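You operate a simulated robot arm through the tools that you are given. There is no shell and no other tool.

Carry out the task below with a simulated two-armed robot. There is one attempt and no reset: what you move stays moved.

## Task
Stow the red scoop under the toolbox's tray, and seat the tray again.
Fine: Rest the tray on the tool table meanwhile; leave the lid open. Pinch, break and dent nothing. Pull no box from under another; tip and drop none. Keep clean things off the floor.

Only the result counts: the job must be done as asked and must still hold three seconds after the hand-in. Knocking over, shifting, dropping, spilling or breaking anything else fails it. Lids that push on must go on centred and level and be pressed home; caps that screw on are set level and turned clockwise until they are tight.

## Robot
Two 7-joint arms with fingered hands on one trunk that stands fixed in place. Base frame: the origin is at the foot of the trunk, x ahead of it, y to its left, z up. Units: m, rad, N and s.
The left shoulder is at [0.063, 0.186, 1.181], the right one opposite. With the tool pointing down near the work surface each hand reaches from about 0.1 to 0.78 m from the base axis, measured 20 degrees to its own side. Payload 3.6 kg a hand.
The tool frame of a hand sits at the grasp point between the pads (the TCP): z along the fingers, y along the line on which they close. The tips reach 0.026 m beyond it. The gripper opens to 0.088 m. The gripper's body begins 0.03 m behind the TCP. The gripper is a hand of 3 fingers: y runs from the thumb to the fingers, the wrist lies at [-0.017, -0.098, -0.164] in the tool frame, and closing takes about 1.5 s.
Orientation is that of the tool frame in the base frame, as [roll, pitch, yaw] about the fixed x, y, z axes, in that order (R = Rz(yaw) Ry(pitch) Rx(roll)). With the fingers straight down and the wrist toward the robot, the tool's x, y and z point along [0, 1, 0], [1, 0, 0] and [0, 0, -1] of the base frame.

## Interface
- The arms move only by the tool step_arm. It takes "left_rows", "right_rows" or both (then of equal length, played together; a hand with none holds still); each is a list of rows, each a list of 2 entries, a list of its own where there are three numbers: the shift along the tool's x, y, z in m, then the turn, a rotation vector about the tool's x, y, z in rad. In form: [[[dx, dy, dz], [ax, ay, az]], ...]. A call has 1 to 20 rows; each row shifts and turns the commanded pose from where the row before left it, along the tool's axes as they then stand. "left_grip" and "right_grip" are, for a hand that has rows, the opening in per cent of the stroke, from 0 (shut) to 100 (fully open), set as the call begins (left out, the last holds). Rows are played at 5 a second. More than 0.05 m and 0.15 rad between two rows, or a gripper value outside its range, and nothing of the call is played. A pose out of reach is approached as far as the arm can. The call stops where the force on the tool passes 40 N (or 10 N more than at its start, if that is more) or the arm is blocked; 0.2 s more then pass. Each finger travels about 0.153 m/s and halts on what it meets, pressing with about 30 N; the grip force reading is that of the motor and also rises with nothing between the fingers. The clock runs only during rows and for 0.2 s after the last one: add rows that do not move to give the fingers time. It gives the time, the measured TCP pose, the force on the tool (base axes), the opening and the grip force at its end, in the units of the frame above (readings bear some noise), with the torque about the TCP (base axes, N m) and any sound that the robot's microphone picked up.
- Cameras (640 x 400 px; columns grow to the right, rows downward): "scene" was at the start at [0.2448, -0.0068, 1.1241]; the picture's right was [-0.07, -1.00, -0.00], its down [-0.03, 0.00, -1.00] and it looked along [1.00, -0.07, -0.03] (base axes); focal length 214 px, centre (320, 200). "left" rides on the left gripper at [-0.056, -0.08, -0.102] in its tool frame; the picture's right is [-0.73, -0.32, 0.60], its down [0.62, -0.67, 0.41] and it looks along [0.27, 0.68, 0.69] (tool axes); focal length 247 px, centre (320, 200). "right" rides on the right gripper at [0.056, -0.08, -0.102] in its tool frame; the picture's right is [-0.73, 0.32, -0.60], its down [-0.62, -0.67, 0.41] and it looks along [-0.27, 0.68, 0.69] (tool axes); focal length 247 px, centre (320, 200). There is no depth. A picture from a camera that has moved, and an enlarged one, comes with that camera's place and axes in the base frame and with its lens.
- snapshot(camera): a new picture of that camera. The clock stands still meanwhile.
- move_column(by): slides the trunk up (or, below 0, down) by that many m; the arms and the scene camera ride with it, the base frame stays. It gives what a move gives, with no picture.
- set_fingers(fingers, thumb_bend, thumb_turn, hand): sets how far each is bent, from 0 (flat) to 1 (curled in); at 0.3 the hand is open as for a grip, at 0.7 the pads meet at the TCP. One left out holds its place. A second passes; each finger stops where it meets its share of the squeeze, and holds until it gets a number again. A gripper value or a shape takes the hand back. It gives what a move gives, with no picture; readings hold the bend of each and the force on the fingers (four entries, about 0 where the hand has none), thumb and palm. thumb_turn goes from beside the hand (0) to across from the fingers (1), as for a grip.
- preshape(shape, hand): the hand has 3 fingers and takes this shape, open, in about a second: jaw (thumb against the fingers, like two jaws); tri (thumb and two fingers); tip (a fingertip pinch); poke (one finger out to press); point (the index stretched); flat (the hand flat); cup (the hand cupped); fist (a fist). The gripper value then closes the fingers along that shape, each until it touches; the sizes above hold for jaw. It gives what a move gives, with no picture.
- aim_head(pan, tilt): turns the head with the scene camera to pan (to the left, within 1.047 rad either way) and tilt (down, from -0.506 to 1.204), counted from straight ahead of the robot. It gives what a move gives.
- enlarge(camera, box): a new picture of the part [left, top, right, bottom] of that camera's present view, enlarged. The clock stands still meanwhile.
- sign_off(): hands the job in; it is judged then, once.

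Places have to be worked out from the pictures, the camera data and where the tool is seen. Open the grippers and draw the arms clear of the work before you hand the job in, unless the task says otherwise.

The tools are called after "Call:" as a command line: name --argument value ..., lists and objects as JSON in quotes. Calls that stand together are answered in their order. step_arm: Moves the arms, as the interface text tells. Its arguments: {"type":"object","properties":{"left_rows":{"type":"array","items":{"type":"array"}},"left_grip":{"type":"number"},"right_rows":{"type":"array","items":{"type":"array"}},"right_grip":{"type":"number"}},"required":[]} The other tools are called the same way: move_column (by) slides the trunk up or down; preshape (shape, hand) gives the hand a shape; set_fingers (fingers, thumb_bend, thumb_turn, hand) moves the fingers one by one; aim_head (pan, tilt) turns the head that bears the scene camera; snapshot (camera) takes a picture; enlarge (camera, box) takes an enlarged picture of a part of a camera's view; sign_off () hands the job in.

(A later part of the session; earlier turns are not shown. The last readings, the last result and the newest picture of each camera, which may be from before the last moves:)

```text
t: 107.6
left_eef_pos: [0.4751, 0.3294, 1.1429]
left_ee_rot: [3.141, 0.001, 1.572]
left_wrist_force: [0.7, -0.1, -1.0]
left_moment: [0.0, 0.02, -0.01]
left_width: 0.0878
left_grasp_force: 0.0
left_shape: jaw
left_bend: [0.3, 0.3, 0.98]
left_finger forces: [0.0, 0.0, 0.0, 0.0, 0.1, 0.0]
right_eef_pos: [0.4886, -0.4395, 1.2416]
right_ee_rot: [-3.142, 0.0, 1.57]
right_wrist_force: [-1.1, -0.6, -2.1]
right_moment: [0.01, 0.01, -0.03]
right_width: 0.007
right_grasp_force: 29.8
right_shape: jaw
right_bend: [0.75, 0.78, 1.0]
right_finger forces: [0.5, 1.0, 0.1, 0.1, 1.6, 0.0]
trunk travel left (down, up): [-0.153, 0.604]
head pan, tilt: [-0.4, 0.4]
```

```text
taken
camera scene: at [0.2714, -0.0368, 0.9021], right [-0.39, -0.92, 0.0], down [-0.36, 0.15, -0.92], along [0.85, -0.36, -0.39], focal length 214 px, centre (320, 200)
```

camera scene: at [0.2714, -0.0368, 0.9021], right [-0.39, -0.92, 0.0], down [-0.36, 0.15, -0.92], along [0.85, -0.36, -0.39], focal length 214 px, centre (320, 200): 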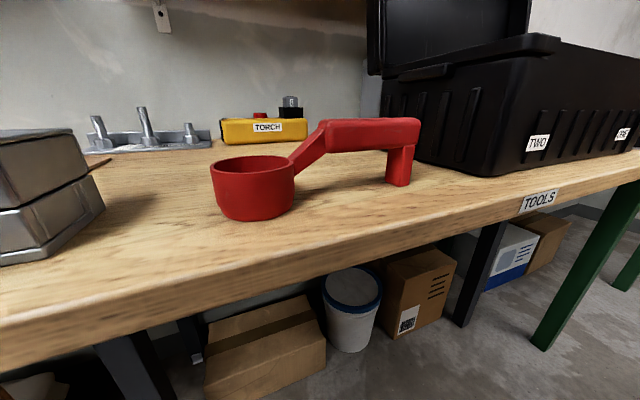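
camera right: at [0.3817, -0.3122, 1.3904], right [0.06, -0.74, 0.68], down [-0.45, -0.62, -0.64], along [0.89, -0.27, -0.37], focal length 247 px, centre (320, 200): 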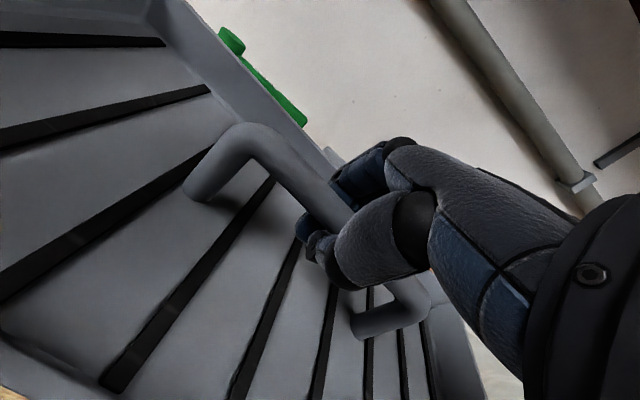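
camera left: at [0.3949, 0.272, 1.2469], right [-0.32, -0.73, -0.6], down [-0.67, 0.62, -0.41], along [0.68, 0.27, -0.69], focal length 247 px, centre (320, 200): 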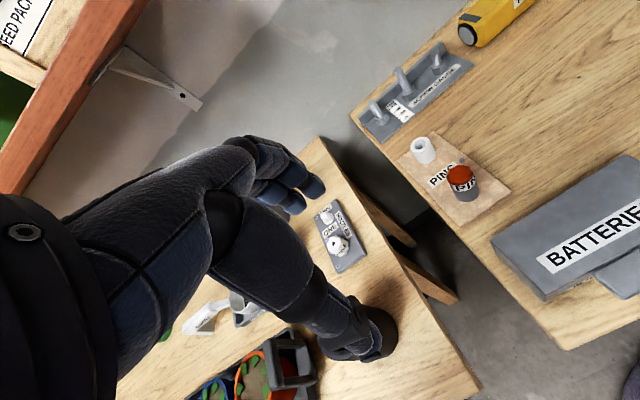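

The scoop is well visible: cup ≈7.4 cm wide at (0.46, −0.054), neck rising to the handle. I move the left hand toward the scoop's side (y≈0.10) while still high, then lower the trunk by 0.13.

Call:
step_arm --left_rows '[[[-0.04, 0, 0], [0, 0, 0]], [[-0.04, 0, 0], [0, 0, 0]], [[-0.04, 0, 0], [0, 0, 0]], [[-0.04, 0, 0], [0, 0, 0]], [[-0.04, 0, 0], [0, 0, 0]], [[-0.04, 0, 0], [0, 0, 0]], [[-0.04, 0, 0], [0, 0, 0]], [[-0.04, 0, 0], [0, 0, 0]], [[-0.03, 0, 0], [0, 0, 0]]]'

Call:
move_column --by -0.13

Call:
snapshot --camera "left"

```text
t: 109.6
left_eef_pos: [0.4758, -0.0223, 1.1436]
left_ee_rot: [3.141, 0.001, 1.573]
left_wrist_force: [0.0, -0.2, -0.1]
left_moment: [0.0, -0.03, -0.01]
left_width: 0.0878
left_grasp_force: 0.1
left_shape: jaw
left_bend: [0.3, 0.3, 0.98]
left_finger forces: [0.0, 0.1, 0.0, 0.1, 0.0, 0.0]
right_eef_pos: [0.4884, -0.4414, 1.2417]
right_ee_rot: [-3.141, 0.0, 1.569]
right_wrist_force: [0.3, 0.4, -2.2]
right_moment: [0.05, 0.03, -0.01]
right_width: 0.0071
right_grasp_force: 29.7
right_shape: jaw
right_bend: [0.75, 0.78, 1.0]
right_finger forces: [0.6, 0.9, 0.1, 0.0, 1.5, 0.0]
trunk travel left (down, up): [-0.153, 0.604]
head pan, tilt: [-0.4, 0.4]
```

```text
t: 111.2
left_eef_pos: [0.4748, -0.0218, 1.0139]
left_ee_rot: [-3.139, 0.0, 1.572]
left_wrist_force: [0.0, 0.2, 0.4]
left_moment: [0.0, 0.01, 0.03]
left_width: 0.0876
left_grasp_force: 0.1
left_shape: jaw
left_bend: [0.3, 0.3, 0.98]
left_finger forces: [0.1, 0.1, 0.1, 0.0, 0.0, 0.0]
right_eef_pos: [0.4886, -0.4397, 1.113]
right_ee_rot: [-3.141, -0.001, 1.569]
right_wrist_force: [-0.1, 0.3, -2.5]
right_moment: [0.01, -0.01, 0.0]
right_width: 0.007
right_grasp_force: 30.2
right_shape: jaw
right_bend: [0.75, 0.78, 1.0]
right_finger forces: [0.8, 0.9, 0.1, 0.0, 1.4, 0.0]
trunk travel left (down, up): [-0.023, 0.734]
head pan, tilt: [-0.4, 0.4]
```

```text
taken
camera left: at [0.395, -0.078, 1.1169], right [-0.32, -0.73, -0.6], down [-0.67, 0.62, -0.41], along [0.68, 0.27, -0.69], focal length 247 px, centre (320, 200)
```

left: 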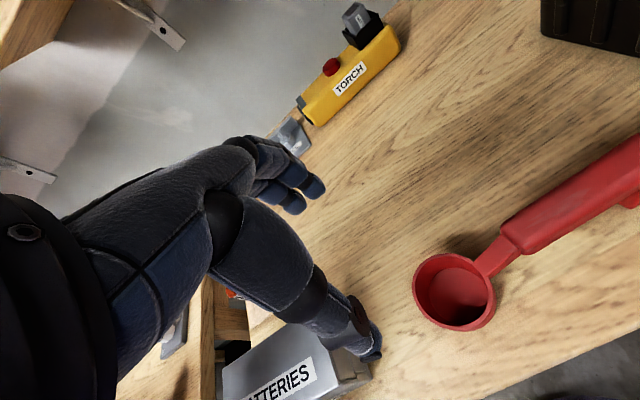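

Left hand is at (0.475, −0.022, 1.014). I test crossing further toward the scoop's handle, y≈−0.11, still above it.

Call:
step_arm --left_rows '[[[-0.02, 0, 0], [0, 0, 0]], [[-0.02, 0, 0], [0, 0, 0]], [[-0.02, 0, 0], [0, 0, 0]], [[-0.02, 0, 0], [0, 0, 0]], [[-0.02, 0, 0], [0, 0, 0]]]'

```text
t: 112.4
left_eef_pos: [0.4756, -0.1227, 1.0124]
left_ee_rot: [-3.141, 0.0, 1.572]
left_wrist_force: [-0.6, 1.3, 0.2]
left_moment: [-0.01, -0.01, -0.01]
left_width: 0.0876
left_grasp_force: 0.1
left_shape: jaw
left_bend: [0.3, 0.3, 0.98]
left_finger forces: [0.0, 0.0, 0.0, 0.0, 0.0, 0.1]
right_eef_pos: [0.4891, -0.4389, 1.1115]
right_ee_rot: [-3.14, 0.0, 1.569]
right_wrist_force: [0.3, -0.7, -2.2]
right_moment: [0.02, 0.0, -0.02]
right_width: 0.0069
right_grasp_force: 29.9
right_shape: jaw
right_bend: [0.75, 0.78, 1.0]
right_finger forces: [0.7, 0.9, 0.1, 0.1, 1.6, 0.0]
trunk travel left (down, up): [-0.023, 0.734]
head pan, tilt: [-0.4, 0.4]
```

The left arm reaches y≈−0.123 without any limit. The handle of the scoop lies at x≈0.455, y −0.12…−0.235, top z≈0.893. I place the left hand above the handle's left half (x 0.455, y −0.15) and move the tray a bit further right for clearance.

Call:
step_arm --left_rows '[[[-0.007, -0.005, 0], [0, 0, 0]], [[-0.007, -0.005, 0], [0, 0, 0]], [[-0.007, -0.005, 0], [0, 0, 0]], [[-0.006, -0.005, 0], [0, 0, 0]]]' --right_rows '[[[-0.01, 0, 0], [0, 0, 0]], [[-0.01, 0, 0], [0, 0, 0]], [[-0.01, 0, 0], [0, 0, 0]], [[-0.01, 0, 0], [0, 0, 0]]]'

Call:
snapshot --camera "left"

Call:
snapshot --camera "scene"

```text
t: 113.4
left_eef_pos: [0.455, -0.1491, 1.0125]
left_ee_rot: [-3.141, 0.001, 1.571]
left_wrist_force: [0.1, -0.1, -0.5]
left_moment: [0.02, -0.02, 0.04]
left_width: 0.0876
left_grasp_force: 0.1
left_shape: jaw
left_bend: [0.3, 0.3, 0.98]
left_finger forces: [0.0, 0.1, 0.0, 0.0, 0.0, 0.0]
right_eef_pos: [0.4884, -0.4802, 1.1112]
right_ee_rot: [-3.141, -0.001, 1.57]
right_wrist_force: [-0.6, 0.6, -2.8]
right_moment: [0.02, -0.02, 0.02]
right_width: 0.0069
right_grasp_force: 29.6
right_shape: jaw
right_bend: [0.76, 0.78, 1.0]
right_finger forces: [0.8, 0.8, 0.0, 0.1, 1.5, 0.1]
trunk travel left (down, up): [-0.023, 0.734]
head pan, tilt: [-0.4, 0.4]
```

```text
taken
camera left: at [0.3759, -0.2056, 1.1155], right [-0.32, -0.73, -0.6], down [-0.67, 0.62, -0.41], along [0.68, 0.27, -0.69], focal length 247 px, centre (320, 200)
```

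left: 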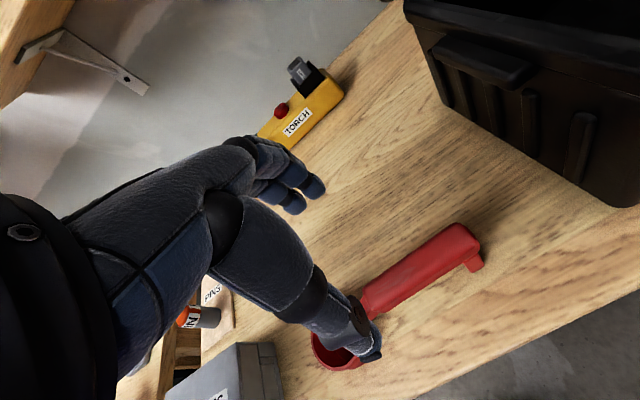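

```text
taken
camera scene: at [0.299, -0.0369, 0.7612], right [-0.39, -0.92, 0.0], down [-0.36, 0.15, -0.92], along [0.85, -0.36, -0.39], focal length 214 px, centre (320, 200)
```

scene: 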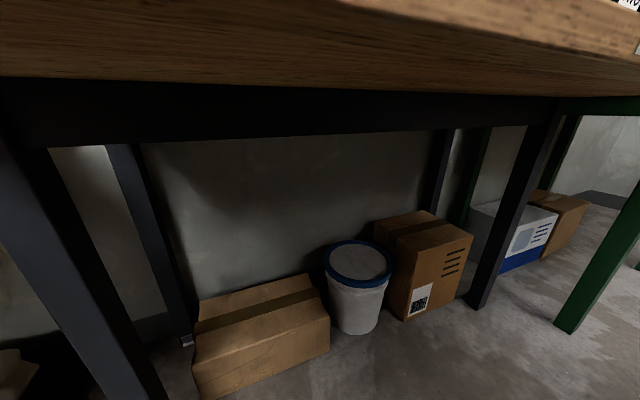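

The TCP projects right onto the handle's middle. I lower the left hand to z≈0.877 in steps, open.

Call:
step_arm --left_rows '[[[0, 0, 0.03], [0, 0, 0]], [[0, 0, 0.03], [0, 0, 0]], [[0, 0, 0.025], [0, 0, 0]], [[0, 0, 0.02], [0, 0, 0]]]' --left_grip 100

Call:
snapshot --camera "left"

Call:
aim_head --pan -0.3 --tilt -0.35

Call:
snapshot --camera "scene"

```text
t: 114.4
left_eef_pos: [0.4537, -0.1498, 0.9095]
left_ee_rot: [3.141, 0.0, 1.571]
left_wrist_force: [-0.6, 0.4, 0.5]
left_moment: [-0.01, 0.0, 0.0]
left_width: 0.0874
left_grasp_force: 0.0
left_shape: jaw
left_bend: [0.3, 0.3, 0.98]
left_finger forces: [0.1, 0.1, 0.0, 0.0, 0.0, 0.0]
right_eef_pos: [0.4893, -0.4792, 1.1108]
right_ee_rot: [-3.14, 0.001, 1.568]
right_wrist_force: [0.7, 0.3, -2.6]
right_moment: [-0.05, 0.0, -0.01]
right_width: 0.0071
right_grasp_force: 30.1
right_shape: jaw
right_bend: [0.75, 0.78, 1.0]
right_finger forces: [0.8, 1.1, 0.0, 0.0, 1.5, 0.0]
trunk travel left (down, up): [-0.023, 0.734]
head pan, tilt: [-0.4, 0.4]
```

```text
taken
camera left: at [0.3748, -0.2054, 1.0126], right [-0.32, -0.73, -0.6], down [-0.67, 0.62, -0.41], along [0.68, 0.27, -0.69], focal length 247 px, centre (320, 200)
```

left: 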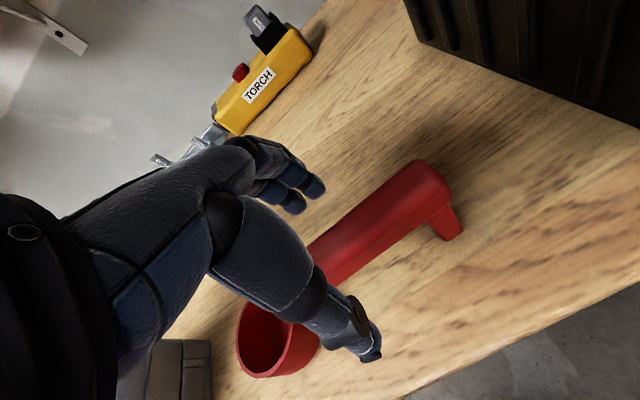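

```text
t: 115.5
left_eef_pos: [0.4537, -0.1492, 0.9096]
left_ee_rot: [-3.139, 0.002, 1.572]
left_wrist_force: [-0.3, -0.2, -0.6]
left_moment: [0.02, -0.01, -0.03]
left_width: 0.0879
left_grasp_force: 0.0
left_shape: jaw
left_bend: [0.3, 0.3, 0.98]
left_finger forces: [0.0, 0.0, 0.1, 0.0, 0.0, 0.0]
right_eef_pos: [0.4883, -0.4806, 1.111]
right_ee_rot: [-3.14, 0.001, 1.568]
right_wrist_force: [0.3, 1.1, -1.4]
right_moment: [-0.06, 0.01, 0.0]
right_width: 0.007
right_grasp_force: 29.4
right_shape: jaw
right_bend: [0.75, 0.78, 1.0]
right_finger forces: [0.7, 0.9, 0.0, 0.1, 1.5, 0.0]
trunk travel left (down, up): [-0.023, 0.734]
head pan, tilt: [-0.3, -0.351]
```

```text
taken
camera scene: at [0.2863, -0.0233, 0.8275], right [-0.3, -0.96, 0.0], down [0.33, -0.1, -0.94], along [0.9, -0.28, 0.34], focal length 214 px, centre (320, 200)
```

scene: 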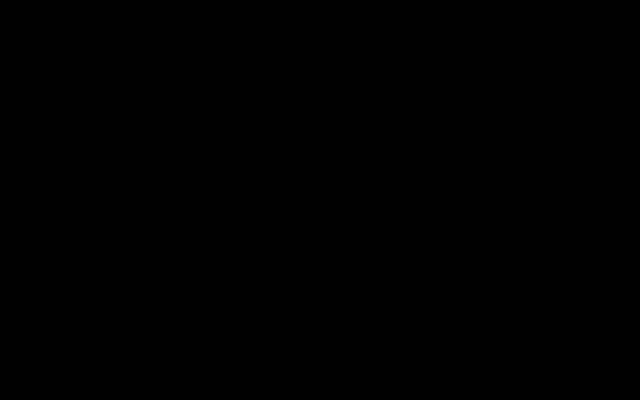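

The handle's centre is about 7 mm further ahead (x≈0.461). I correct and lower to z≈0.879.

Call:
step_arm --left_rows '[[[0, 0.007, 0], [0, 0, 0]], [[0, 0, 0.015], [0, 0, 0]], [[0, 0, 0.015], [0, 0, 0]]]'

Call:
snapshot --camera "left"

```text
t: 116.3
left_eef_pos: [0.4627, -0.1484, 0.8798]
left_ee_rot: [-3.14, -0.001, 1.572]
left_wrist_force: [0.4, 0.5, -0.1]
left_moment: [-0.01, -0.02, -0.03]
left_width: 0.0877
left_grasp_force: 0.1
left_shape: jaw
left_bend: [0.3, 0.3, 0.98]
left_finger forces: [0.1, 0.0, 0.1, 0.1, 0.0, 0.0]
right_eef_pos: [0.4894, -0.4807, 1.1108]
right_ee_rot: [-3.14, 0.0, 1.57]
right_wrist_force: [-0.2, 0.7, -2.8]
right_moment: [0.02, 0.02, -0.02]
right_width: 0.0069
right_grasp_force: 29.9
right_shape: jaw
right_bend: [0.75, 0.78, 1.0]
right_finger forces: [0.6, 0.8, 0.0, 0.0, 1.4, 0.0]
trunk travel left (down, up): [-0.023, 0.734]
head pan, tilt: [-0.3, -0.351]
```

```text
taken
camera left: at [0.3837, -0.2048, 0.9823], right [-0.32, -0.74, -0.6], down [-0.67, 0.62, -0.41], along [0.67, 0.27, -0.69], focal length 247 px, centre (320, 200)
```

left: 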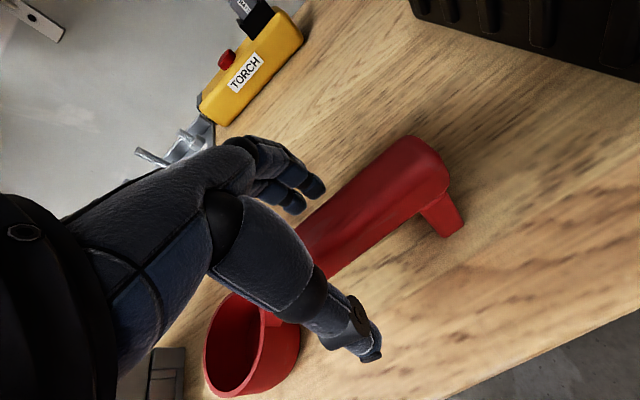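

The handle lies between thumb and fingers. I close the left hand on it.

Call:
step_arm --left_rows '[[[0, 0, 0], [0, 0, 0]], [[0, 0, 0], [0, 0, 0]], [[0, 0, 0], [0, 0, 0]], [[0, 0, 0], [0, 0, 0]], [[0, 0, 0], [0, 0, 0]], [[0, 0, 0], [0, 0, 0]], [[0, 0, 0], [0, 0, 0]], [[0, 0, 0], [0, 0, 0]], [[0, 0, 0], [0, 0, 0]]]' --left_grip 0

Call:
snapshot --camera "left"

```text
t: 118.3
left_eef_pos: [0.4638, -0.1493, 0.8794]
left_ee_rot: [-3.14, 0.001, 1.569]
left_wrist_force: [-0.2, 0.0, -0.8]
left_moment: [-0.01, 0.0, -0.01]
left_width: 0.0176
left_grasp_force: 30.2
left_shape: jaw
left_bend: [0.72, 0.75, 1.0]
left_finger forces: [15.5, 12.5, 0.0, 0.0, 27.3, 0.0]
right_eef_pos: [0.4882, -0.4807, 1.1116]
right_ee_rot: [-3.141, 0.0, 1.57]
right_wrist_force: [0.3, -0.3, -1.6]
right_moment: [0.02, 0.03, -0.02]
right_width: 0.0071
right_grasp_force: 30.0
right_shape: jaw
right_bend: [0.75, 0.78, 1.0]
right_finger forces: [0.7, 0.9, 0.0, 0.1, 1.5, 0.1]
trunk travel left (down, up): [-0.023, 0.734]
head pan, tilt: [-0.3, -0.351]
```

```text
taken
camera left: at [0.3834, -0.2049, 0.9824], right [-0.32, -0.73, -0.6], down [-0.67, 0.62, -0.41], along [0.67, 0.27, -0.69], focal length 247 px, centre (320, 200)
```

left: 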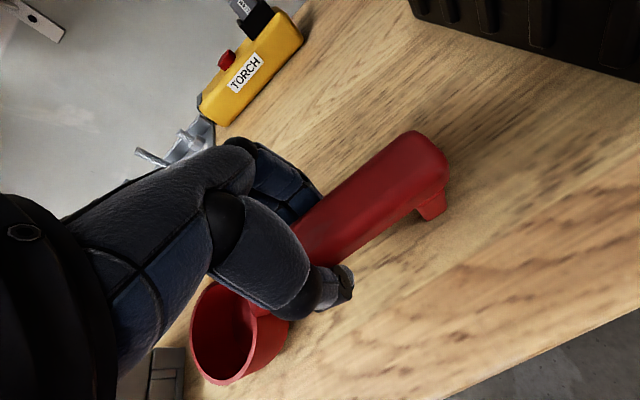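

Firm hold (width 17.6 mm, 15/12/27 N). I lift the scoop 5 cm and look.

Call:
step_arm --left_rows '[[[0, 0, -0.01], [0, 0, 0]], [[0, 0, -0.02], [0, 0, 0]], [[0, 0, -0.02], [0, 0, 0]]]'

Call:
snapshot --camera "left"

```text
t: 119.1
left_eef_pos: [0.4624, -0.1498, 0.9288]
left_ee_rot: [3.141, 0.0, 1.57]
left_wrist_force: [0.6, 0.5, -1.3]
left_moment: [0.0, 0.02, -0.02]
left_width: 0.0177
left_grasp_force: 30.2
left_shape: jaw
left_bend: [0.72, 0.75, 1.0]
left_finger forces: [15.4, 12.7, 0.1, 0.1, 27.3, 0.0]
right_eef_pos: [0.4888, -0.4801, 1.1124]
right_ee_rot: [-3.14, 0.002, 1.57]
right_wrist_force: [-0.9, 0.2, -1.5]
right_moment: [0.0, 0.03, 0.02]
right_width: 0.0071
right_grasp_force: 30.0
right_shape: jaw
right_bend: [0.75, 0.78, 1.0]
right_finger forces: [0.7, 0.9, 0.0, 0.0, 1.5, 0.0]
trunk travel left (down, up): [-0.023, 0.734]
head pan, tilt: [-0.3, -0.351]
```

```text
taken
camera left: at [0.3829, -0.2059, 1.0313], right [-0.32, -0.73, -0.6], down [-0.67, 0.62, -0.41], along [0.68, 0.27, -0.69], focal length 247 px, centre (320, 200)
```

left: 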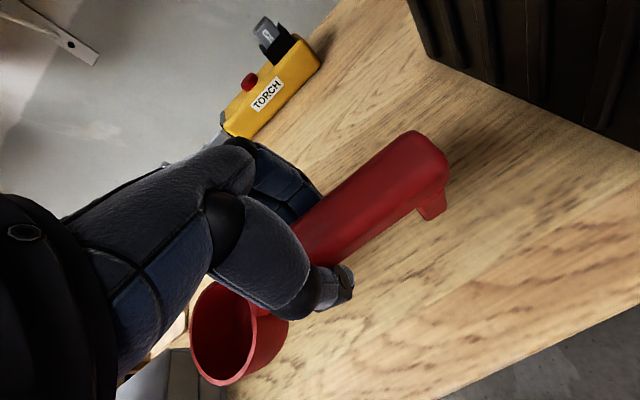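

The scoop is held rigidly. I raise it clear of the batteries and swing it left to y≈0.2, out of the way of the tray.

Call:
step_arm --left_rows '[[[0, 0, -0.03], [0, 0, 0]], [[0, 0, -0.03], [0, 0, 0]], [[0, 0, -0.03], [0, 0, 0]], [[0.04, 0, -0.005], [0, 0, 0]], [[0.04, 0, 0], [0, 0, 0]], [[0.04, 0, 0], [0, 0, 0]], [[0.04, 0, 0], [0, 0, 0]], [[0.04, 0, 0], [0, 0, 0]], [[0.04, 0, 0], [0, 0, 0]], [[0.04, 0, 0], [0, 0, 0]], [[0.04, 0, 0], [0, 0, 0]], [[0.04, 0, 0], [0, 0, 0]]]'

Call:
move_column --by 0.08

Call:
aim_head --pan -0.5 --tilt 0.0

Call:
snapshot --camera "scene"

Call:
snapshot --camera "left"

```text
t: 121.7
left_eef_pos: [0.4615, 0.2132, 1.0208]
left_ee_rot: [-3.142, -0.001, 1.568]
left_wrist_force: [-0.5, 0.2, -1.0]
left_moment: [-0.02, 0.03, 0.03]
left_width: 0.0173
left_grasp_force: 29.5
left_shape: jaw
left_bend: [0.72, 0.75, 1.0]
left_finger forces: [14.9, 12.2, 0.0, 0.1, 26.9, 0.1]
right_eef_pos: [0.4884, -0.4791, 1.1122]
right_ee_rot: [3.14, 0.0, 1.57]
right_wrist_force: [-0.4, 0.4, -2.3]
right_moment: [0.01, 0.01, 0.01]
right_width: 0.0068
right_grasp_force: 30.4
right_shape: jaw
right_bend: [0.75, 0.78, 1.0]
right_finger forces: [0.7, 1.0, 0.0, 0.0, 1.5, 0.0]
trunk travel left (down, up): [-0.023, 0.734]
head pan, tilt: [-0.3, -0.351]
```

```text
t: 122.9
left_eef_pos: [0.4628, 0.2103, 1.1026]
left_ee_rot: [-3.139, -0.001, 1.572]
left_wrist_force: [0.6, 0.2, -1.2]
left_moment: [-0.05, 0.03, 0.03]
left_width: 0.0175
left_grasp_force: 30.6
left_shape: jaw
left_bend: [0.72, 0.75, 1.0]
left_finger forces: [14.9, 12.3, 0.1, 0.0, 26.9, 0.0]
right_eef_pos: [0.4889, -0.4795, 1.1895]
right_ee_rot: [-3.138, 0.0, 1.569]
right_wrist_force: [0.2, 0.3, -1.6]
right_moment: [-0.01, 0.03, -0.03]
right_width: 0.0069
right_grasp_force: 30.1
right_shape: jaw
right_bend: [0.75, 0.78, 1.0]
right_finger forces: [0.7, 1.0, 0.0, 0.0, 1.5, 0.1]
trunk travel left (down, up): [-0.103, 0.654]
head pan, tilt: [-0.3, -0.351]
```

```text
t: 123.7
left_eef_pos: [0.4618, 0.211, 1.1037]
left_ee_rot: [3.141, -0.001, 1.571]
left_wrist_force: [-0.1, 0.2, -0.2]
left_moment: [0.02, -0.02, 0.0]
left_width: 0.0172
left_grasp_force: 30.1
left_shape: jaw
left_bend: [0.72, 0.75, 1.0]
left_finger forces: [14.9, 12.2, 0.1, 0.0, 26.9, 0.0]
right_eef_pos: [0.4888, -0.4795, 1.191]
right_ee_rot: [-3.139, 0.0, 1.568]
right_wrist_force: [-0.5, 0.3, -2.0]
right_moment: [0.01, 0.02, 0.0]
right_width: 0.0068
right_grasp_force: 29.9
right_shape: jaw
right_bend: [0.75, 0.78, 1.0]
right_finger forces: [0.7, 0.9, 0.1, 0.0, 1.6, 0.0]
trunk travel left (down, up): [-0.103, 0.654]
head pan, tilt: [-0.499, 0.0]
```

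```text
taken
camera scene: at [0.2759, -0.0438, 0.8843], right [-0.48, -0.88, 0.0], down [0.0, 0.0, -1.0], along [0.88, -0.48, 0.0], focal length 214 px, centre (320, 200)
```

scene: 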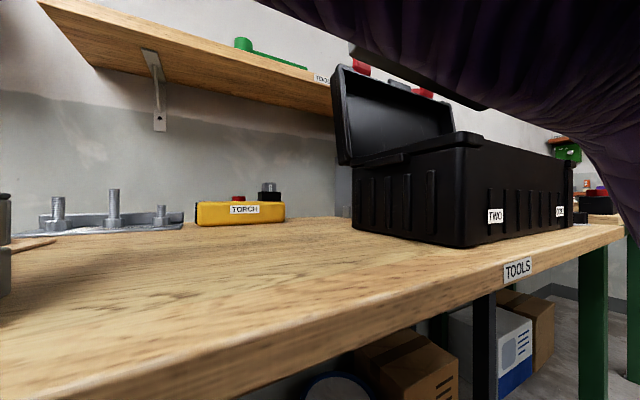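

```text
taken
camera left: at [0.383, 0.1549, 1.2063], right [-0.32, -0.73, -0.6], down [-0.67, 0.62, -0.41], along [0.67, 0.27, -0.69], focal length 247 px, centre (320, 200)
```

left: 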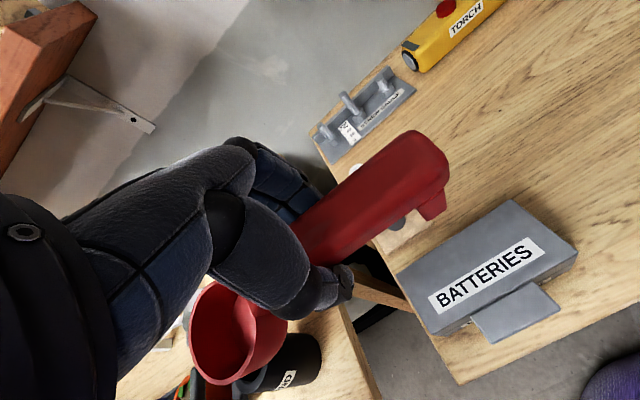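

Left side is parked with the scoop. Now the right arm: to x≈0.52 and z≈1.06 (relative +0.1, tray bottom above the rim), then left to y≈−0.13.

Call:
step_arm --right_rows '[[[0, 0.006, 0.025], [0, 0, 0]], [[0, 0.006, 0.025], [0, 0, 0]], [[0, 0.006, 0.025], [0, 0, 0]], [[0, 0.006, 0.025], [0, 0, 0]], [[0, 0.006, 0.025], [0, 0, 0]]]'

Call:
step_arm --right_rows '[[[0.03, 0, 0], [0, 0, 0]], [[0.03, 0, 0], [0, 0, 0]], [[0.03, 0, 0], [0, 0, 0]], [[0.03, 0, 0], [0, 0, 0]], [[0.03, 0, 0], [0, 0, 0]], [[0.03, 0, 0], [0, 0, 0]], [[0.03, 0, 0], [0, 0, 0]], [[0.03, 0, 0], [0, 0, 0]], [[0.03, 0, 0], [0, 0, 0]], [[0.03, 0, 0], [0, 0, 0]], [[0.03, 0, 0], [0, 0, 0]], [[0.02, 0, 0], [0, 0, 0]]]'

Call:
snapshot --camera "scene"

```text
t: 124.9
left_eef_pos: [0.4621, 0.2103, 1.1025]
left_ee_rot: [-3.14, 0.0, 1.572]
left_wrist_force: [-0.4, 0.0, 0.4]
left_moment: [0.01, 0.0, 0.03]
left_width: 0.0174
left_grasp_force: 30.4
left_shape: jaw
left_bend: [0.72, 0.75, 1.0]
left_finger forces: [14.9, 12.2, 0.0, 0.0, 26.9, 0.0]
right_eef_pos: [0.5191, -0.4782, 1.0648]
right_ee_rot: [-3.139, 0.0, 1.568]
right_wrist_force: [-0.2, -0.3, -2.3]
right_moment: [-0.02, 0.03, 0.03]
right_width: 0.0066
right_grasp_force: 30.0
right_shape: jaw
right_bend: [0.76, 0.78, 1.0]
right_finger forces: [0.7, 0.9, 0.0, 0.0, 1.6, 0.0]
trunk travel left (down, up): [-0.103, 0.654]
head pan, tilt: [-0.499, 0.0]
```

```text
t: 127.5
left_eef_pos: [0.4621, 0.2104, 1.1027]
left_ee_rot: [-3.14, 0.0, 1.571]
left_wrist_force: [-0.2, -0.8, -1.1]
left_moment: [-0.01, 0.03, -0.02]
left_width: 0.0174
left_grasp_force: 30.2
left_shape: jaw
left_bend: [0.72, 0.75, 1.0]
left_finger forces: [14.8, 12.2, 0.0, 0.0, 26.9, 0.1]
right_eef_pos: [0.5187, -0.1292, 1.0638]
right_ee_rot: [-3.139, 0.002, 1.568]
right_wrist_force: [0.0, -1.9, -2.1]
right_moment: [0.0, 0.03, -0.01]
right_width: 0.0068
right_grasp_force: 30.1
right_shape: jaw
right_bend: [0.75, 0.78, 1.0]
right_finger forces: [0.5, 1.2, 0.0, 0.0, 1.6, 0.1]
trunk travel left (down, up): [-0.103, 0.654]
head pan, tilt: [-0.499, 0.0]
```

```text
taken
camera scene: at [0.2762, -0.0438, 0.884], right [-0.48, -0.88, 0.0], down [0.0, 0.0, -1.0], along [0.88, -0.48, 0.0], focal length 214 px, centre (320, 200)
```

scene: 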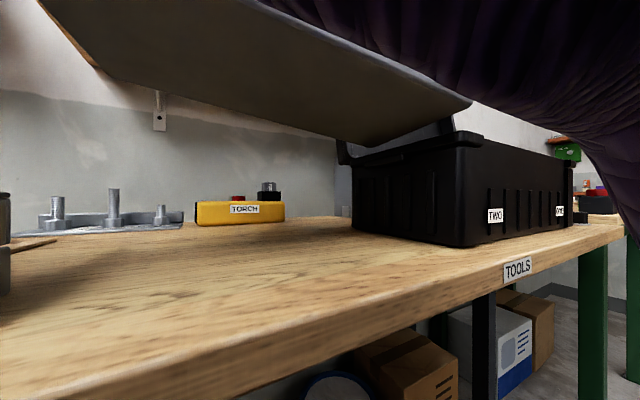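

Reached y≈−0.129 without a limit. I continue left in 1 cm steps.

Call:
step_arm --right_rows '[[[0.01, 0, 0], [0, 0, 0]], [[0.01, 0, 0], [0, 0, 0]], [[0.01, 0, 0], [0, 0, 0]], [[0.01, 0, 0], [0, 0, 0]]]'

Call:
snapshot --camera "scene"

```text
t: 128.5
left_eef_pos: [0.4623, 0.21, 1.1033]
left_ee_rot: [3.141, -0.001, 1.572]
left_wrist_force: [-1.3, -0.2, -0.7]
left_moment: [0.0, 0.02, -0.02]
left_width: 0.0175
left_grasp_force: 30.3
left_shape: jaw
left_bend: [0.72, 0.75, 1.0]
left_finger forces: [14.9, 12.1, 0.1, 0.0, 26.9, 0.1]
right_eef_pos: [0.5199, -0.1201, 1.0674]
right_ee_rot: [-3.14, 0.0, 1.569]
right_wrist_force: [0.4, 0.8, -2.2]
right_moment: [0.0, 0.06, 0.01]
right_width: 0.0067
right_grasp_force: 29.9
right_shape: jaw
right_bend: [0.75, 0.78, 1.0]
right_finger forces: [0.9, 1.1, 0.1, 0.0, 1.3, 0.0]
right hand out of reach, approached as far as the arm can: row 2, 3, 4
trunk travel left (down, up): [-0.103, 0.654]
head pan, tilt: [-0.499, 0.0]
```

```text
taken
camera scene: at [0.2759, -0.0437, 0.8843], right [-0.48, -0.88, 0.0], down [0.0, 0.0, -1.0], along [0.88, -0.48, 0.0], focal length 214 px, centre (320, 200)
```

scene: 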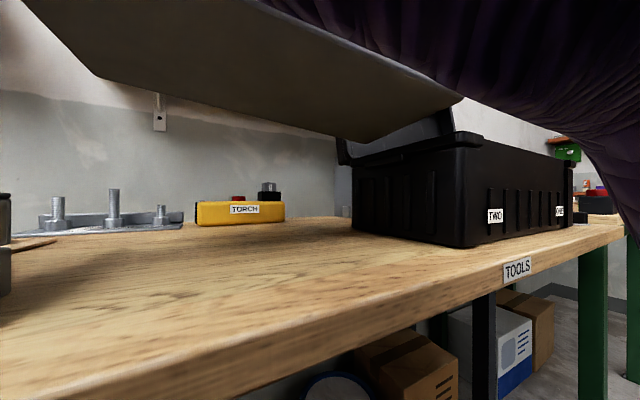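

The batteries box (right face y≈0.07, x up to 0.507) plus the box latch leave too little room for the tray at this x. I compare the two arms' postures at mirrored places: right hand to (0.462, −0.21, 1.103), mirrored to the left one.

Call:
step_arm --right_rows '[[[-0.03, -0.015, -0.01], [0, 0, 0]], [[-0.03, -0.015, -0.01], [0, 0, 0]], [[-0.03, -0.015, -0.01], [0, 0, 0]], [[0, -0.013, -0.006], [0, 0, 0]]]'

Call:
aim_head --pan -0.9 --tilt -0.5

Call:
snapshot --camera "scene"

Call:
aim_head --pan 0.9 --tilt -0.5

Call:
snapshot --camera "scene"

```text
t: 129.5
left_eef_pos: [0.4615, 0.2106, 1.103]
left_ee_rot: [3.141, -0.001, 1.57]
left_wrist_force: [0.1, 0.6, 0.1]
left_moment: [-0.01, 0.0, -0.01]
left_width: 0.0174
left_grasp_force: 29.9
left_shape: jaw
left_bend: [0.72, 0.75, 1.0]
left_finger forces: [14.9, 12.2, 0.0, 0.0, 26.9, 0.0]
right_eef_pos: [0.4617, -0.208, 1.1032]
right_ee_rot: [-3.141, 0.0, 1.57]
right_wrist_force: [0.3, -0.4, -2.4]
right_moment: [0.01, 0.03, 0.01]
right_width: 0.0067
right_grasp_force: 29.7
right_shape: jaw
right_bend: [0.75, 0.78, 1.0]
right_finger forces: [0.5, 1.0, 0.0, 0.0, 1.4, 0.1]
trunk travel left (down, up): [-0.103, 0.654]
head pan, tilt: [-0.499, 0.0]
```

```text
t: 130.4
left_eef_pos: [0.4628, 0.212, 1.1037]
left_ee_rot: [-3.142, -0.001, 1.57]
left_wrist_force: [0.5, -0.4, -1.2]
left_moment: [0.0, 0.02, 0.01]
left_width: 0.0175
left_grasp_force: 29.8
left_shape: jaw
left_bend: [0.72, 0.75, 1.0]
left_finger forces: [14.9, 12.2, 0.0, 0.0, 26.8, 0.1]
right_eef_pos: [0.4625, -0.2082, 1.1034]
right_ee_rot: [3.141, 0.0, 1.57]
right_wrist_force: [-0.6, -0.4, -2.9]
right_moment: [0.01, 0.01, -0.03]
right_width: 0.007
right_grasp_force: 29.7
right_shape: jaw
right_bend: [0.75, 0.78, 1.0]
right_finger forces: [0.8, 1.0, 0.0, 0.0, 1.5, 0.1]
trunk travel left (down, up): [-0.103, 0.654]
head pan, tilt: [-0.901, -0.499]
```

```text
taken
camera scene: at [0.2386, -0.0532, 0.9242], right [-0.78, -0.62, 0.0], down [0.3, -0.37, -0.88], along [0.55, -0.69, 0.48], focal length 214 px, centre (320, 200)
```

scene: 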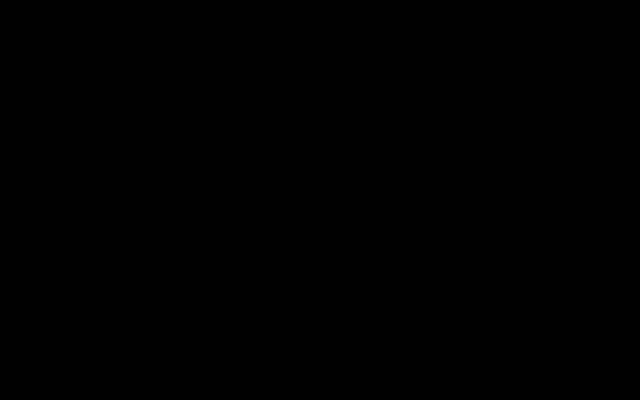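

```text
t: 132.2
left_eef_pos: [0.4614, 0.2112, 1.1024]
left_ee_rot: [-3.141, 0.0, 1.571]
left_wrist_force: [0.5, 0.2, -0.8]
left_moment: [-0.01, -0.01, 0.0]
left_width: 0.0174
left_grasp_force: 30.3
left_shape: jaw
left_bend: [0.72, 0.75, 1.0]
left_finger forces: [14.9, 12.2, 0.1, 0.0, 26.9, 0.0]
right_eef_pos: [0.4625, -0.2083, 1.1027]
right_ee_rot: [-3.141, 0.001, 1.57]
right_wrist_force: [-0.2, -0.1, -2.3]
right_moment: [0.01, 0.0, 0.02]
right_width: 0.0072
right_grasp_force: 29.7
right_shape: jaw
right_bend: [0.75, 0.78, 1.0]
right_finger forces: [0.8, 0.9, 0.0, 0.0, 1.4, 0.1]
trunk travel left (down, up): [-0.103, 0.654]
head pan, tilt: [0.901, -0.499]
```

```text
taken
camera scene: at [0.2386, 0.0519, 0.9243], right [0.78, -0.62, 0.0], down [0.3, 0.38, -0.88], along [0.55, 0.69, 0.48], focal length 214 px, centre (320, 200)
```

scene: 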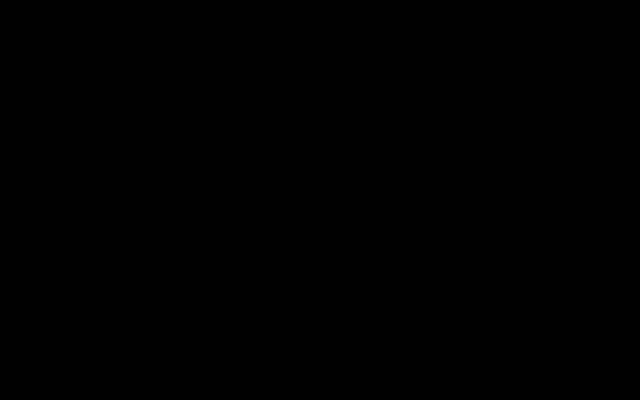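

Both views are blocked by the sleeves. I look with less tilt.

Call:
aim_head --pan 1.04 --tilt 0.1

Call:
snapshot --camera "scene"

Call:
aim_head --pan -1.04 --tilt 0.1

Call:
snapshot --camera "scene"

```text
t: 133.2
left_eef_pos: [0.4619, 0.2106, 1.1033]
left_ee_rot: [3.142, 0.001, 1.572]
left_wrist_force: [0.3, 0.7, -0.8]
left_moment: [0.01, 0.01, 0.03]
left_width: 0.0173
left_grasp_force: 29.1
left_shape: jaw
left_bend: [0.72, 0.75, 1.0]
left_finger forces: [15.0, 12.2, 0.2, 0.0, 26.9, 0.1]
right_eef_pos: [0.4612, -0.2086, 1.1032]
right_ee_rot: [3.141, 0.0, 1.569]
right_wrist_force: [-0.3, -0.7, -1.6]
right_moment: [0.03, 0.01, -0.01]
right_width: 0.0071
right_grasp_force: 29.8
right_shape: jaw
right_bend: [0.75, 0.78, 1.0]
right_finger forces: [0.7, 0.9, 0.0, 0.0, 1.4, 0.0]
trunk travel left (down, up): [-0.103, 0.654]
head pan, tilt: [1.04, 0.099]
```

```text
taken
camera scene: at [0.2435, 0.0787, 0.8753], right [0.86, -0.51, 0.0], down [-0.05, -0.08, -1.0], along [0.5, 0.86, -0.1], focal length 214 px, centre (320, 200)
```

scene: 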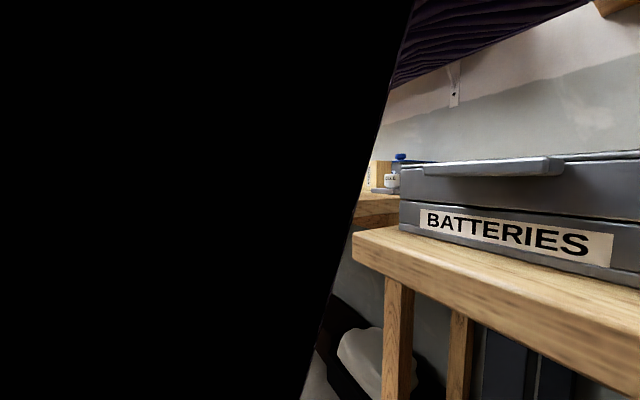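

```text
t: 135.2
left_eef_pos: [0.4621, 0.2114, 1.1037]
left_ee_rot: [3.141, -0.001, 1.572]
left_wrist_force: [-0.5, -0.1, -0.5]
left_moment: [-0.01, -0.02, 0.0]
left_width: 0.0171
left_grasp_force: 29.8
left_shape: jaw
left_bend: [0.72, 0.75, 1.0]
left_finger forces: [14.8, 12.2, 0.1, 0.0, 26.9, 0.1]
right_eef_pos: [0.4624, -0.2096, 1.1031]
right_ee_rot: [-3.141, 0.0, 1.569]
right_wrist_force: [-0.4, -0.6, -1.8]
right_moment: [0.0, 0.04, 0.01]
right_width: 0.0071
right_grasp_force: 30.3
right_shape: jaw
right_bend: [0.75, 0.78, 1.0]
right_finger forces: [0.9, 1.1, 0.0, 0.1, 1.5, 0.0]
trunk travel left (down, up): [-0.103, 0.654]
head pan, tilt: [-1.04, 0.099]
```

```text
taken
camera scene: at [0.2435, -0.08, 0.8752], right [-0.86, -0.51, 0.0], down [-0.05, 0.09, -0.99], along [0.5, -0.86, -0.1], focal length 214 px, centre (320, 200)
```

scene: 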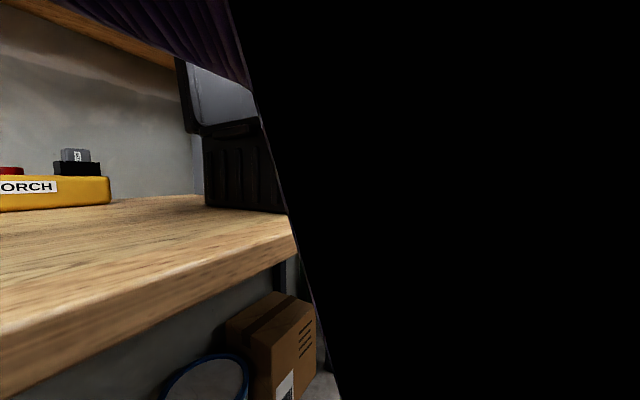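

The views are mirror images, so both arms now hold the same posture. I retest the right arm's crossing along exactly the left one's mirrored line (x≈0.462, z≈1.103).

Call:
step_arm --right_rows '[[[0.02, 0, 0], [0, 0, 0]], [[0.02, 0, 0], [0, 0, 0]], [[0.02, 0, 0], [0, 0, 0]], [[0.02, 0, 0], [0, 0, 0]], [[0.02, 0, 0], [0, 0, 0]], [[0.02, 0, 0], [0, 0, 0]]]'

```text
t: 136.6
left_eef_pos: [0.4598, 0.2107, 1.1036]
left_ee_rot: [3.141, 0.0, 1.571]
left_wrist_force: [0.8, 0.0, -1.0]
left_moment: [0.01, -0.05, -0.04]
left_width: 0.0171
left_grasp_force: 29.6
left_shape: jaw
left_bend: [0.72, 0.75, 1.0]
left_finger forces: [14.9, 12.2, 0.0, 0.0, 26.9, 0.1]
right_eef_pos: [0.4641, -0.1174, 1.1066]
right_ee_rot: [3.141, 0.001, 1.569]
right_wrist_force: [0.1, -0.1, -2.8]
right_moment: [-0.01, 0.03, 0.01]
right_width: 0.0068
right_grasp_force: 30.1
right_shape: jaw
right_bend: [0.75, 0.78, 1.0]
right_finger forces: [1.2, 1.0, 0.0, 0.0, 1.3, 0.1]
right hand out of reach, approached as far as the arm can: row 5, 6
trunk travel left (down, up): [-0.103, 0.654]
head pan, tilt: [-1.04, 0.099]
```

Possibly the other arm's place matters (collision avoidance between arms). I move the left arm further left (y≈0.36) and retry the right arm.

Call:
step_arm --left_rows '[[[0.03, 0, -0.01], [0, 0, 0]], [[0.03, 0, -0.01], [0, 0, 0]], [[0.03, 0, -0.01], [0, 0, 0]], [[0.03, 0, 0], [0, 0, 0]], [[0.03, 0, 0], [0, 0, 0]]]'

Call:
step_arm --right_rows '[[[0.01, 0, 0], [0, 0, 0]], [[0.01, 0, 0], [0, 0, 0]], [[0.01, 0, 0], [0, 0, 0]]]'

```text
t: 137.8
left_eef_pos: [0.4615, 0.3613, 1.1309]
left_ee_rot: [-3.141, 0.0, 1.57]
left_wrist_force: [0.2, -0.2, -0.7]
left_moment: [-0.01, 0.0, 0.01]
left_width: 0.0174
left_grasp_force: 30.1
left_shape: jaw
left_bend: [0.72, 0.76, 1.0]
left_finger forces: [14.8, 12.1, 0.0, 0.0, 26.9, 0.0]
right_eef_pos: [0.464, -0.1179, 1.1075]
right_ee_rot: [3.14, 0.002, 1.57]
right_wrist_force: [-0.1, 0.0, -2.3]
right_moment: [0.01, 0.04, -0.01]
right_width: 0.007
right_grasp_force: 29.7
right_shape: jaw
right_bend: [0.75, 0.78, 1.0]
right_finger forces: [0.9, 1.1, 0.0, 0.0, 1.3, 0.0]
trunk travel left (down, up): [-0.103, 0.654]
head pan, tilt: [-1.04, 0.099]
```

```text
t: 138.6
left_eef_pos: [0.4622, 0.3633, 1.1305]
left_ee_rot: [-3.14, 0.0, 1.571]
left_wrist_force: [0.3, 0.2, -0.5]
left_moment: [-0.02, 0.01, -0.02]
left_width: 0.0172
left_grasp_force: 30.2
left_shape: jaw
left_bend: [0.72, 0.76, 1.0]
left_finger forces: [14.8, 12.2, 0.0, 0.0, 26.9, 0.0]
right_eef_pos: [0.4635, -0.1177, 1.106]
right_ee_rot: [-3.141, 0.0, 1.568]
right_wrist_force: [0.0, 0.3, -2.1]
right_moment: [0.0, 0.02, -0.01]
right_width: 0.0069
right_grasp_force: 29.8
right_shape: jaw
right_bend: [0.75, 0.78, 1.0]
right_finger forces: [0.9, 1.1, 0.0, 0.0, 1.4, 0.0]
right hand out of reach, approached as far as the arm can: row 1, 2, 3
trunk travel left (down, up): [-0.103, 0.654]
head pan, tilt: [-1.04, 0.099]
```

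Not the other arm, then. With the scoop gone from the table, the tray may instead rest turned by ~80–90° (long side along x), which suits the raised right elbow. I go to (0.54, −0.23) in the air, and test turning counter-clockwise.

Call:
step_arm --right_rows '[[[-0.03, 0.015, 0], [0, 0, 0]], [[-0.03, 0.015, 0], [0, 0, 0]], [[-0.03, 0.015, 0], [0, 0, 0]], [[-0.02, 0.015, 0], [0, 0, 0]], [[0, 0.015, 0], [0, 0, 0]]]'

Call:
step_arm --right_rows '[[[0, 0, 0], [0, 0, -0.1]], [[0, 0, 0], [0, 0, -0.1]], [[0, 0, 0], [0, 0, -0.1]], [[0, 0, 0], [0, 0, -0.1]], [[0, 0, 0], [0, 0, -0.1]], [[0, 0, 0], [0, 0, -0.1]]]'

Call:
snapshot --camera "right"

```text
t: 139.8
left_eef_pos: [0.4624, 0.3619, 1.1314]
left_ee_rot: [-3.139, 0.001, 1.572]
left_wrist_force: [-0.1, 0.8, -0.6]
left_moment: [0.0, 0.02, 0.01]
left_width: 0.0175
left_grasp_force: 29.9
left_shape: jaw
left_bend: [0.72, 0.76, 1.0]
left_finger forces: [14.9, 12.1, 0.0, 0.0, 26.9, 0.1]
right_eef_pos: [0.5389, -0.225, 1.1055]
right_ee_rot: [-3.14, 0.001, 1.569]
right_wrist_force: [0.4, 0.0, -3.2]
right_moment: [-0.01, 0.04, 0.06]
right_width: 0.0067
right_grasp_force: 30.0
right_shape: jaw
right_bend: [0.76, 0.78, 1.0]
right_finger forces: [0.8, 1.1, 0.0, 0.0, 1.5, 0.0]
trunk travel left (down, up): [-0.103, 0.654]
head pan, tilt: [-1.04, 0.099]
```

```text
t: 141.2
left_eef_pos: [0.4618, 0.3619, 1.13]
left_ee_rot: [3.14, -0.001, 1.57]
left_wrist_force: [0.2, -0.1, -0.6]
left_moment: [0.03, -0.06, -0.03]
left_width: 0.0172
left_grasp_force: 30.0
left_shape: jaw
left_bend: [0.72, 0.76, 1.0]
left_finger forces: [14.9, 12.2, 0.0, 0.0, 26.9, 0.0]
right_eef_pos: [0.539, -0.2263, 1.1052]
right_ee_rot: [-3.141, -0.001, 2.171]
right_wrist_force: [-1.0, -0.2, -1.7]
right_moment: [-0.02, 0.01, -0.12]
right_width: 0.0066
right_grasp_force: 30.5
right_shape: jaw
right_bend: [0.75, 0.78, 1.0]
right_finger forces: [5.8, 0.1, 0.0, 0.0, 6.3, 0.0]
trunk travel left (down, up): [-0.103, 0.654]
head pan, tilt: [-1.04, 0.099]
```

```text
taken
camera right: at [0.4418, -0.226, 1.2067], right [0.68, -0.43, 0.6], down [-0.2, -0.89, -0.41], along [0.71, 0.16, -0.69], focal length 247 px, centre (320, 200)
```

right: 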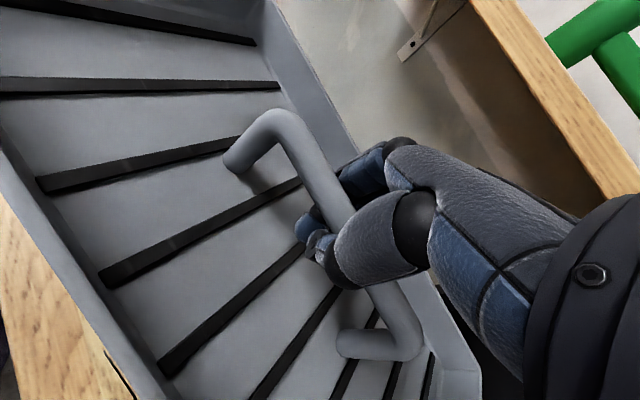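

The tray's right end brushed the lid while turning (uneven finger force). I turn back, move to (0.50, −0.17) where the turn is clear of lid and robot, and check the tray's alignment.

Call:
step_arm --right_rows '[[[0, 0, 0], [0, 0, 0.1]], [[0, 0, 0], [0, 0, 0.1]], [[0, 0, 0], [0, 0, 0.1]], [[0, 0, 0], [0, 0, 0.1]], [[0, 0, 0], [0, 0, 0.1]], [[0, 0, 0], [0, 0, 0.1]], [[0.014, -0.012, 0], [0, 0, 0]], [[0.014, -0.012, 0], [0, 0, 0]], [[0.014, -0.012, 0], [0, 0, 0]], [[0.014, -0.003, 0], [0, 0, 0]]]'

Call:
snapshot --camera "right"

```text
t: 143.4
left_eef_pos: [0.4621, 0.3621, 1.1319]
left_ee_rot: [-3.139, 0.0, 1.571]
left_wrist_force: [-0.1, 1.4, -0.9]
left_moment: [-0.01, 0.05, 0.02]
left_width: 0.0175
left_grasp_force: 29.7
left_shape: jaw
left_bend: [0.72, 0.76, 1.0]
left_finger forces: [14.7, 12.1, 0.0, 0.0, 26.9, 0.1]
right_eef_pos: [0.5, -0.1701, 1.1055]
right_ee_rot: [-3.139, -0.001, 1.569]
right_wrist_force: [-0.5, 1.3, -2.5]
right_moment: [0.0, -0.01, -0.03]
right_width: 0.0068
right_grasp_force: 30.2
right_shape: jaw
right_bend: [0.76, 0.78, 1.0]
right_finger forces: [0.5, 1.1, 0.1, 0.0, 1.5, 0.0]
trunk travel left (down, up): [-0.103, 0.654]
head pan, tilt: [-1.04, 0.099]
```

```text
taken
camera right: at [0.4215, -0.114, 1.2059], right [0.32, -0.74, 0.6], down [-0.67, -0.62, -0.41], along [0.67, -0.27, -0.69], focal length 247 px, centre (320, 200)
```

right: 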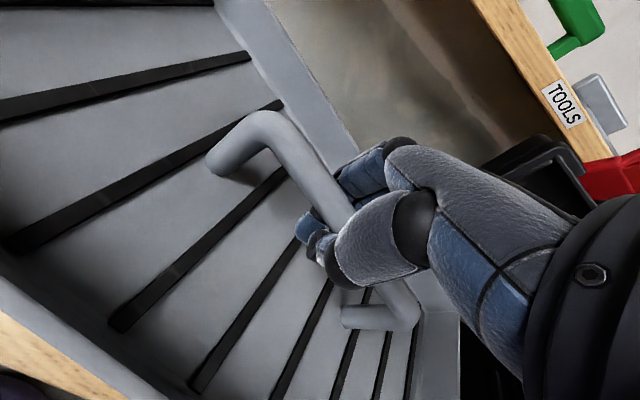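

The tray got yawed about −0.22 rad inside the loose grip from that touch, which I'll account for. I turn the hand counter-clockwise again here, watching the forces.

Call:
step_arm --right_rows '[[[0, 0, 0], [0, 0, -0.1]], [[0, 0, 0], [0, 0, -0.1]], [[0, 0, 0], [0, 0, -0.1]], [[0, 0, 0], [0, 0, -0.1]], [[0, 0, 0], [0, 0, -0.1]], [[0, 0, 0], [0, 0, -0.1]], [[0, 0, 0], [0, 0, -0.1]]]'

Call:
snapshot --camera "right"

Call:
aim_head --pan -0.3 --tilt 0.2

Call:
snapshot --camera "scene"

```text
t: 145.0
left_eef_pos: [0.463, 0.3626, 1.131]
left_ee_rot: [-3.141, -0.001, 1.571]
left_wrist_force: [0.5, 0.2, -0.7]
left_moment: [0.0, 0.0, 0.0]
left_width: 0.0174
left_grasp_force: 29.6
left_shape: jaw
left_bend: [0.72, 0.76, 1.0]
left_finger forces: [14.8, 12.1, 0.0, 0.1, 26.9, 0.0]
right_eef_pos: [0.5006, -0.1704, 1.1057]
right_ee_rot: [-3.141, 0.001, 2.271]
right_wrist_force: [0.7, 0.9, -1.3]
right_moment: [-0.02, 0.02, 0.03]
right_width: 0.0066
right_grasp_force: 30.4
right_shape: jaw
right_bend: [0.76, 0.78, 1.0]
right_finger forces: [0.2, 1.9, 0.0, 0.0, 2.1, 0.0]
trunk travel left (down, up): [-0.103, 0.654]
head pan, tilt: [-1.04, 0.099]
```

```text
taken
camera right: at [0.4044, -0.1796, 1.2062], right [0.72, -0.36, 0.6], down [-0.11, -0.91, -0.41], along [0.69, 0.23, -0.69], focal length 247 px, centre (320, 200)
```

right: 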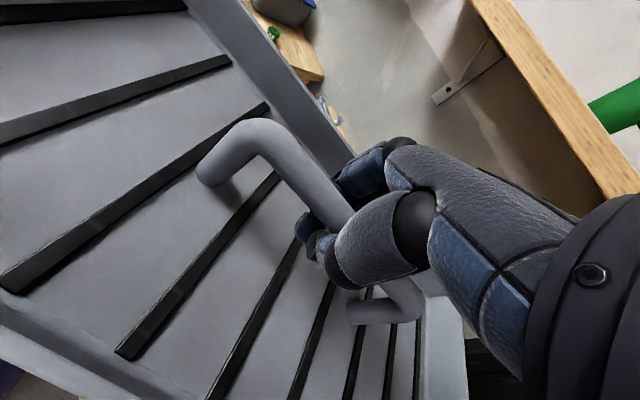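

```text
t: 146.1
left_eef_pos: [0.4632, 0.3616, 1.1305]
left_ee_rot: [3.141, 0.0, 1.571]
left_wrist_force: [0.9, 0.3, -0.6]
left_moment: [0.02, -0.03, -0.02]
left_width: 0.0178
left_grasp_force: 29.9
left_shape: jaw
left_bend: [0.72, 0.76, 1.0]
left_finger forces: [14.9, 12.0, 0.1, 0.0, 26.9, 0.0]
right_eef_pos: [0.4995, -0.1709, 1.1058]
right_ee_rot: [-3.141, -0.002, 2.268]
right_wrist_force: [-0.3, 0.7, -1.9]
right_moment: [0.01, 0.04, 0.04]
right_width: 0.0065
right_grasp_force: 29.9
right_shape: jaw
right_bend: [0.76, 0.78, 1.0]
right_finger forces: [0.5, 1.4, 0.0, 0.0, 1.8, 0.0]
trunk travel left (down, up): [-0.103, 0.654]
head pan, tilt: [-0.3, 0.201]
```

```text
taken
camera scene: at [0.2859, -0.0282, 0.8658], right [-0.3, -0.95, 0.0], down [-0.19, 0.06, -0.98], along [0.94, -0.29, -0.2], focal length 214 px, centre (320, 200)
```

scene: 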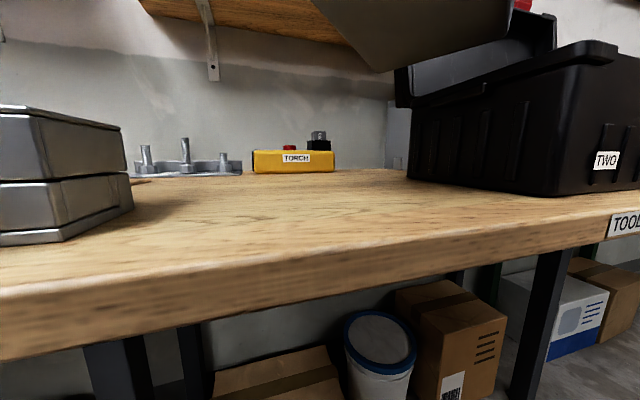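

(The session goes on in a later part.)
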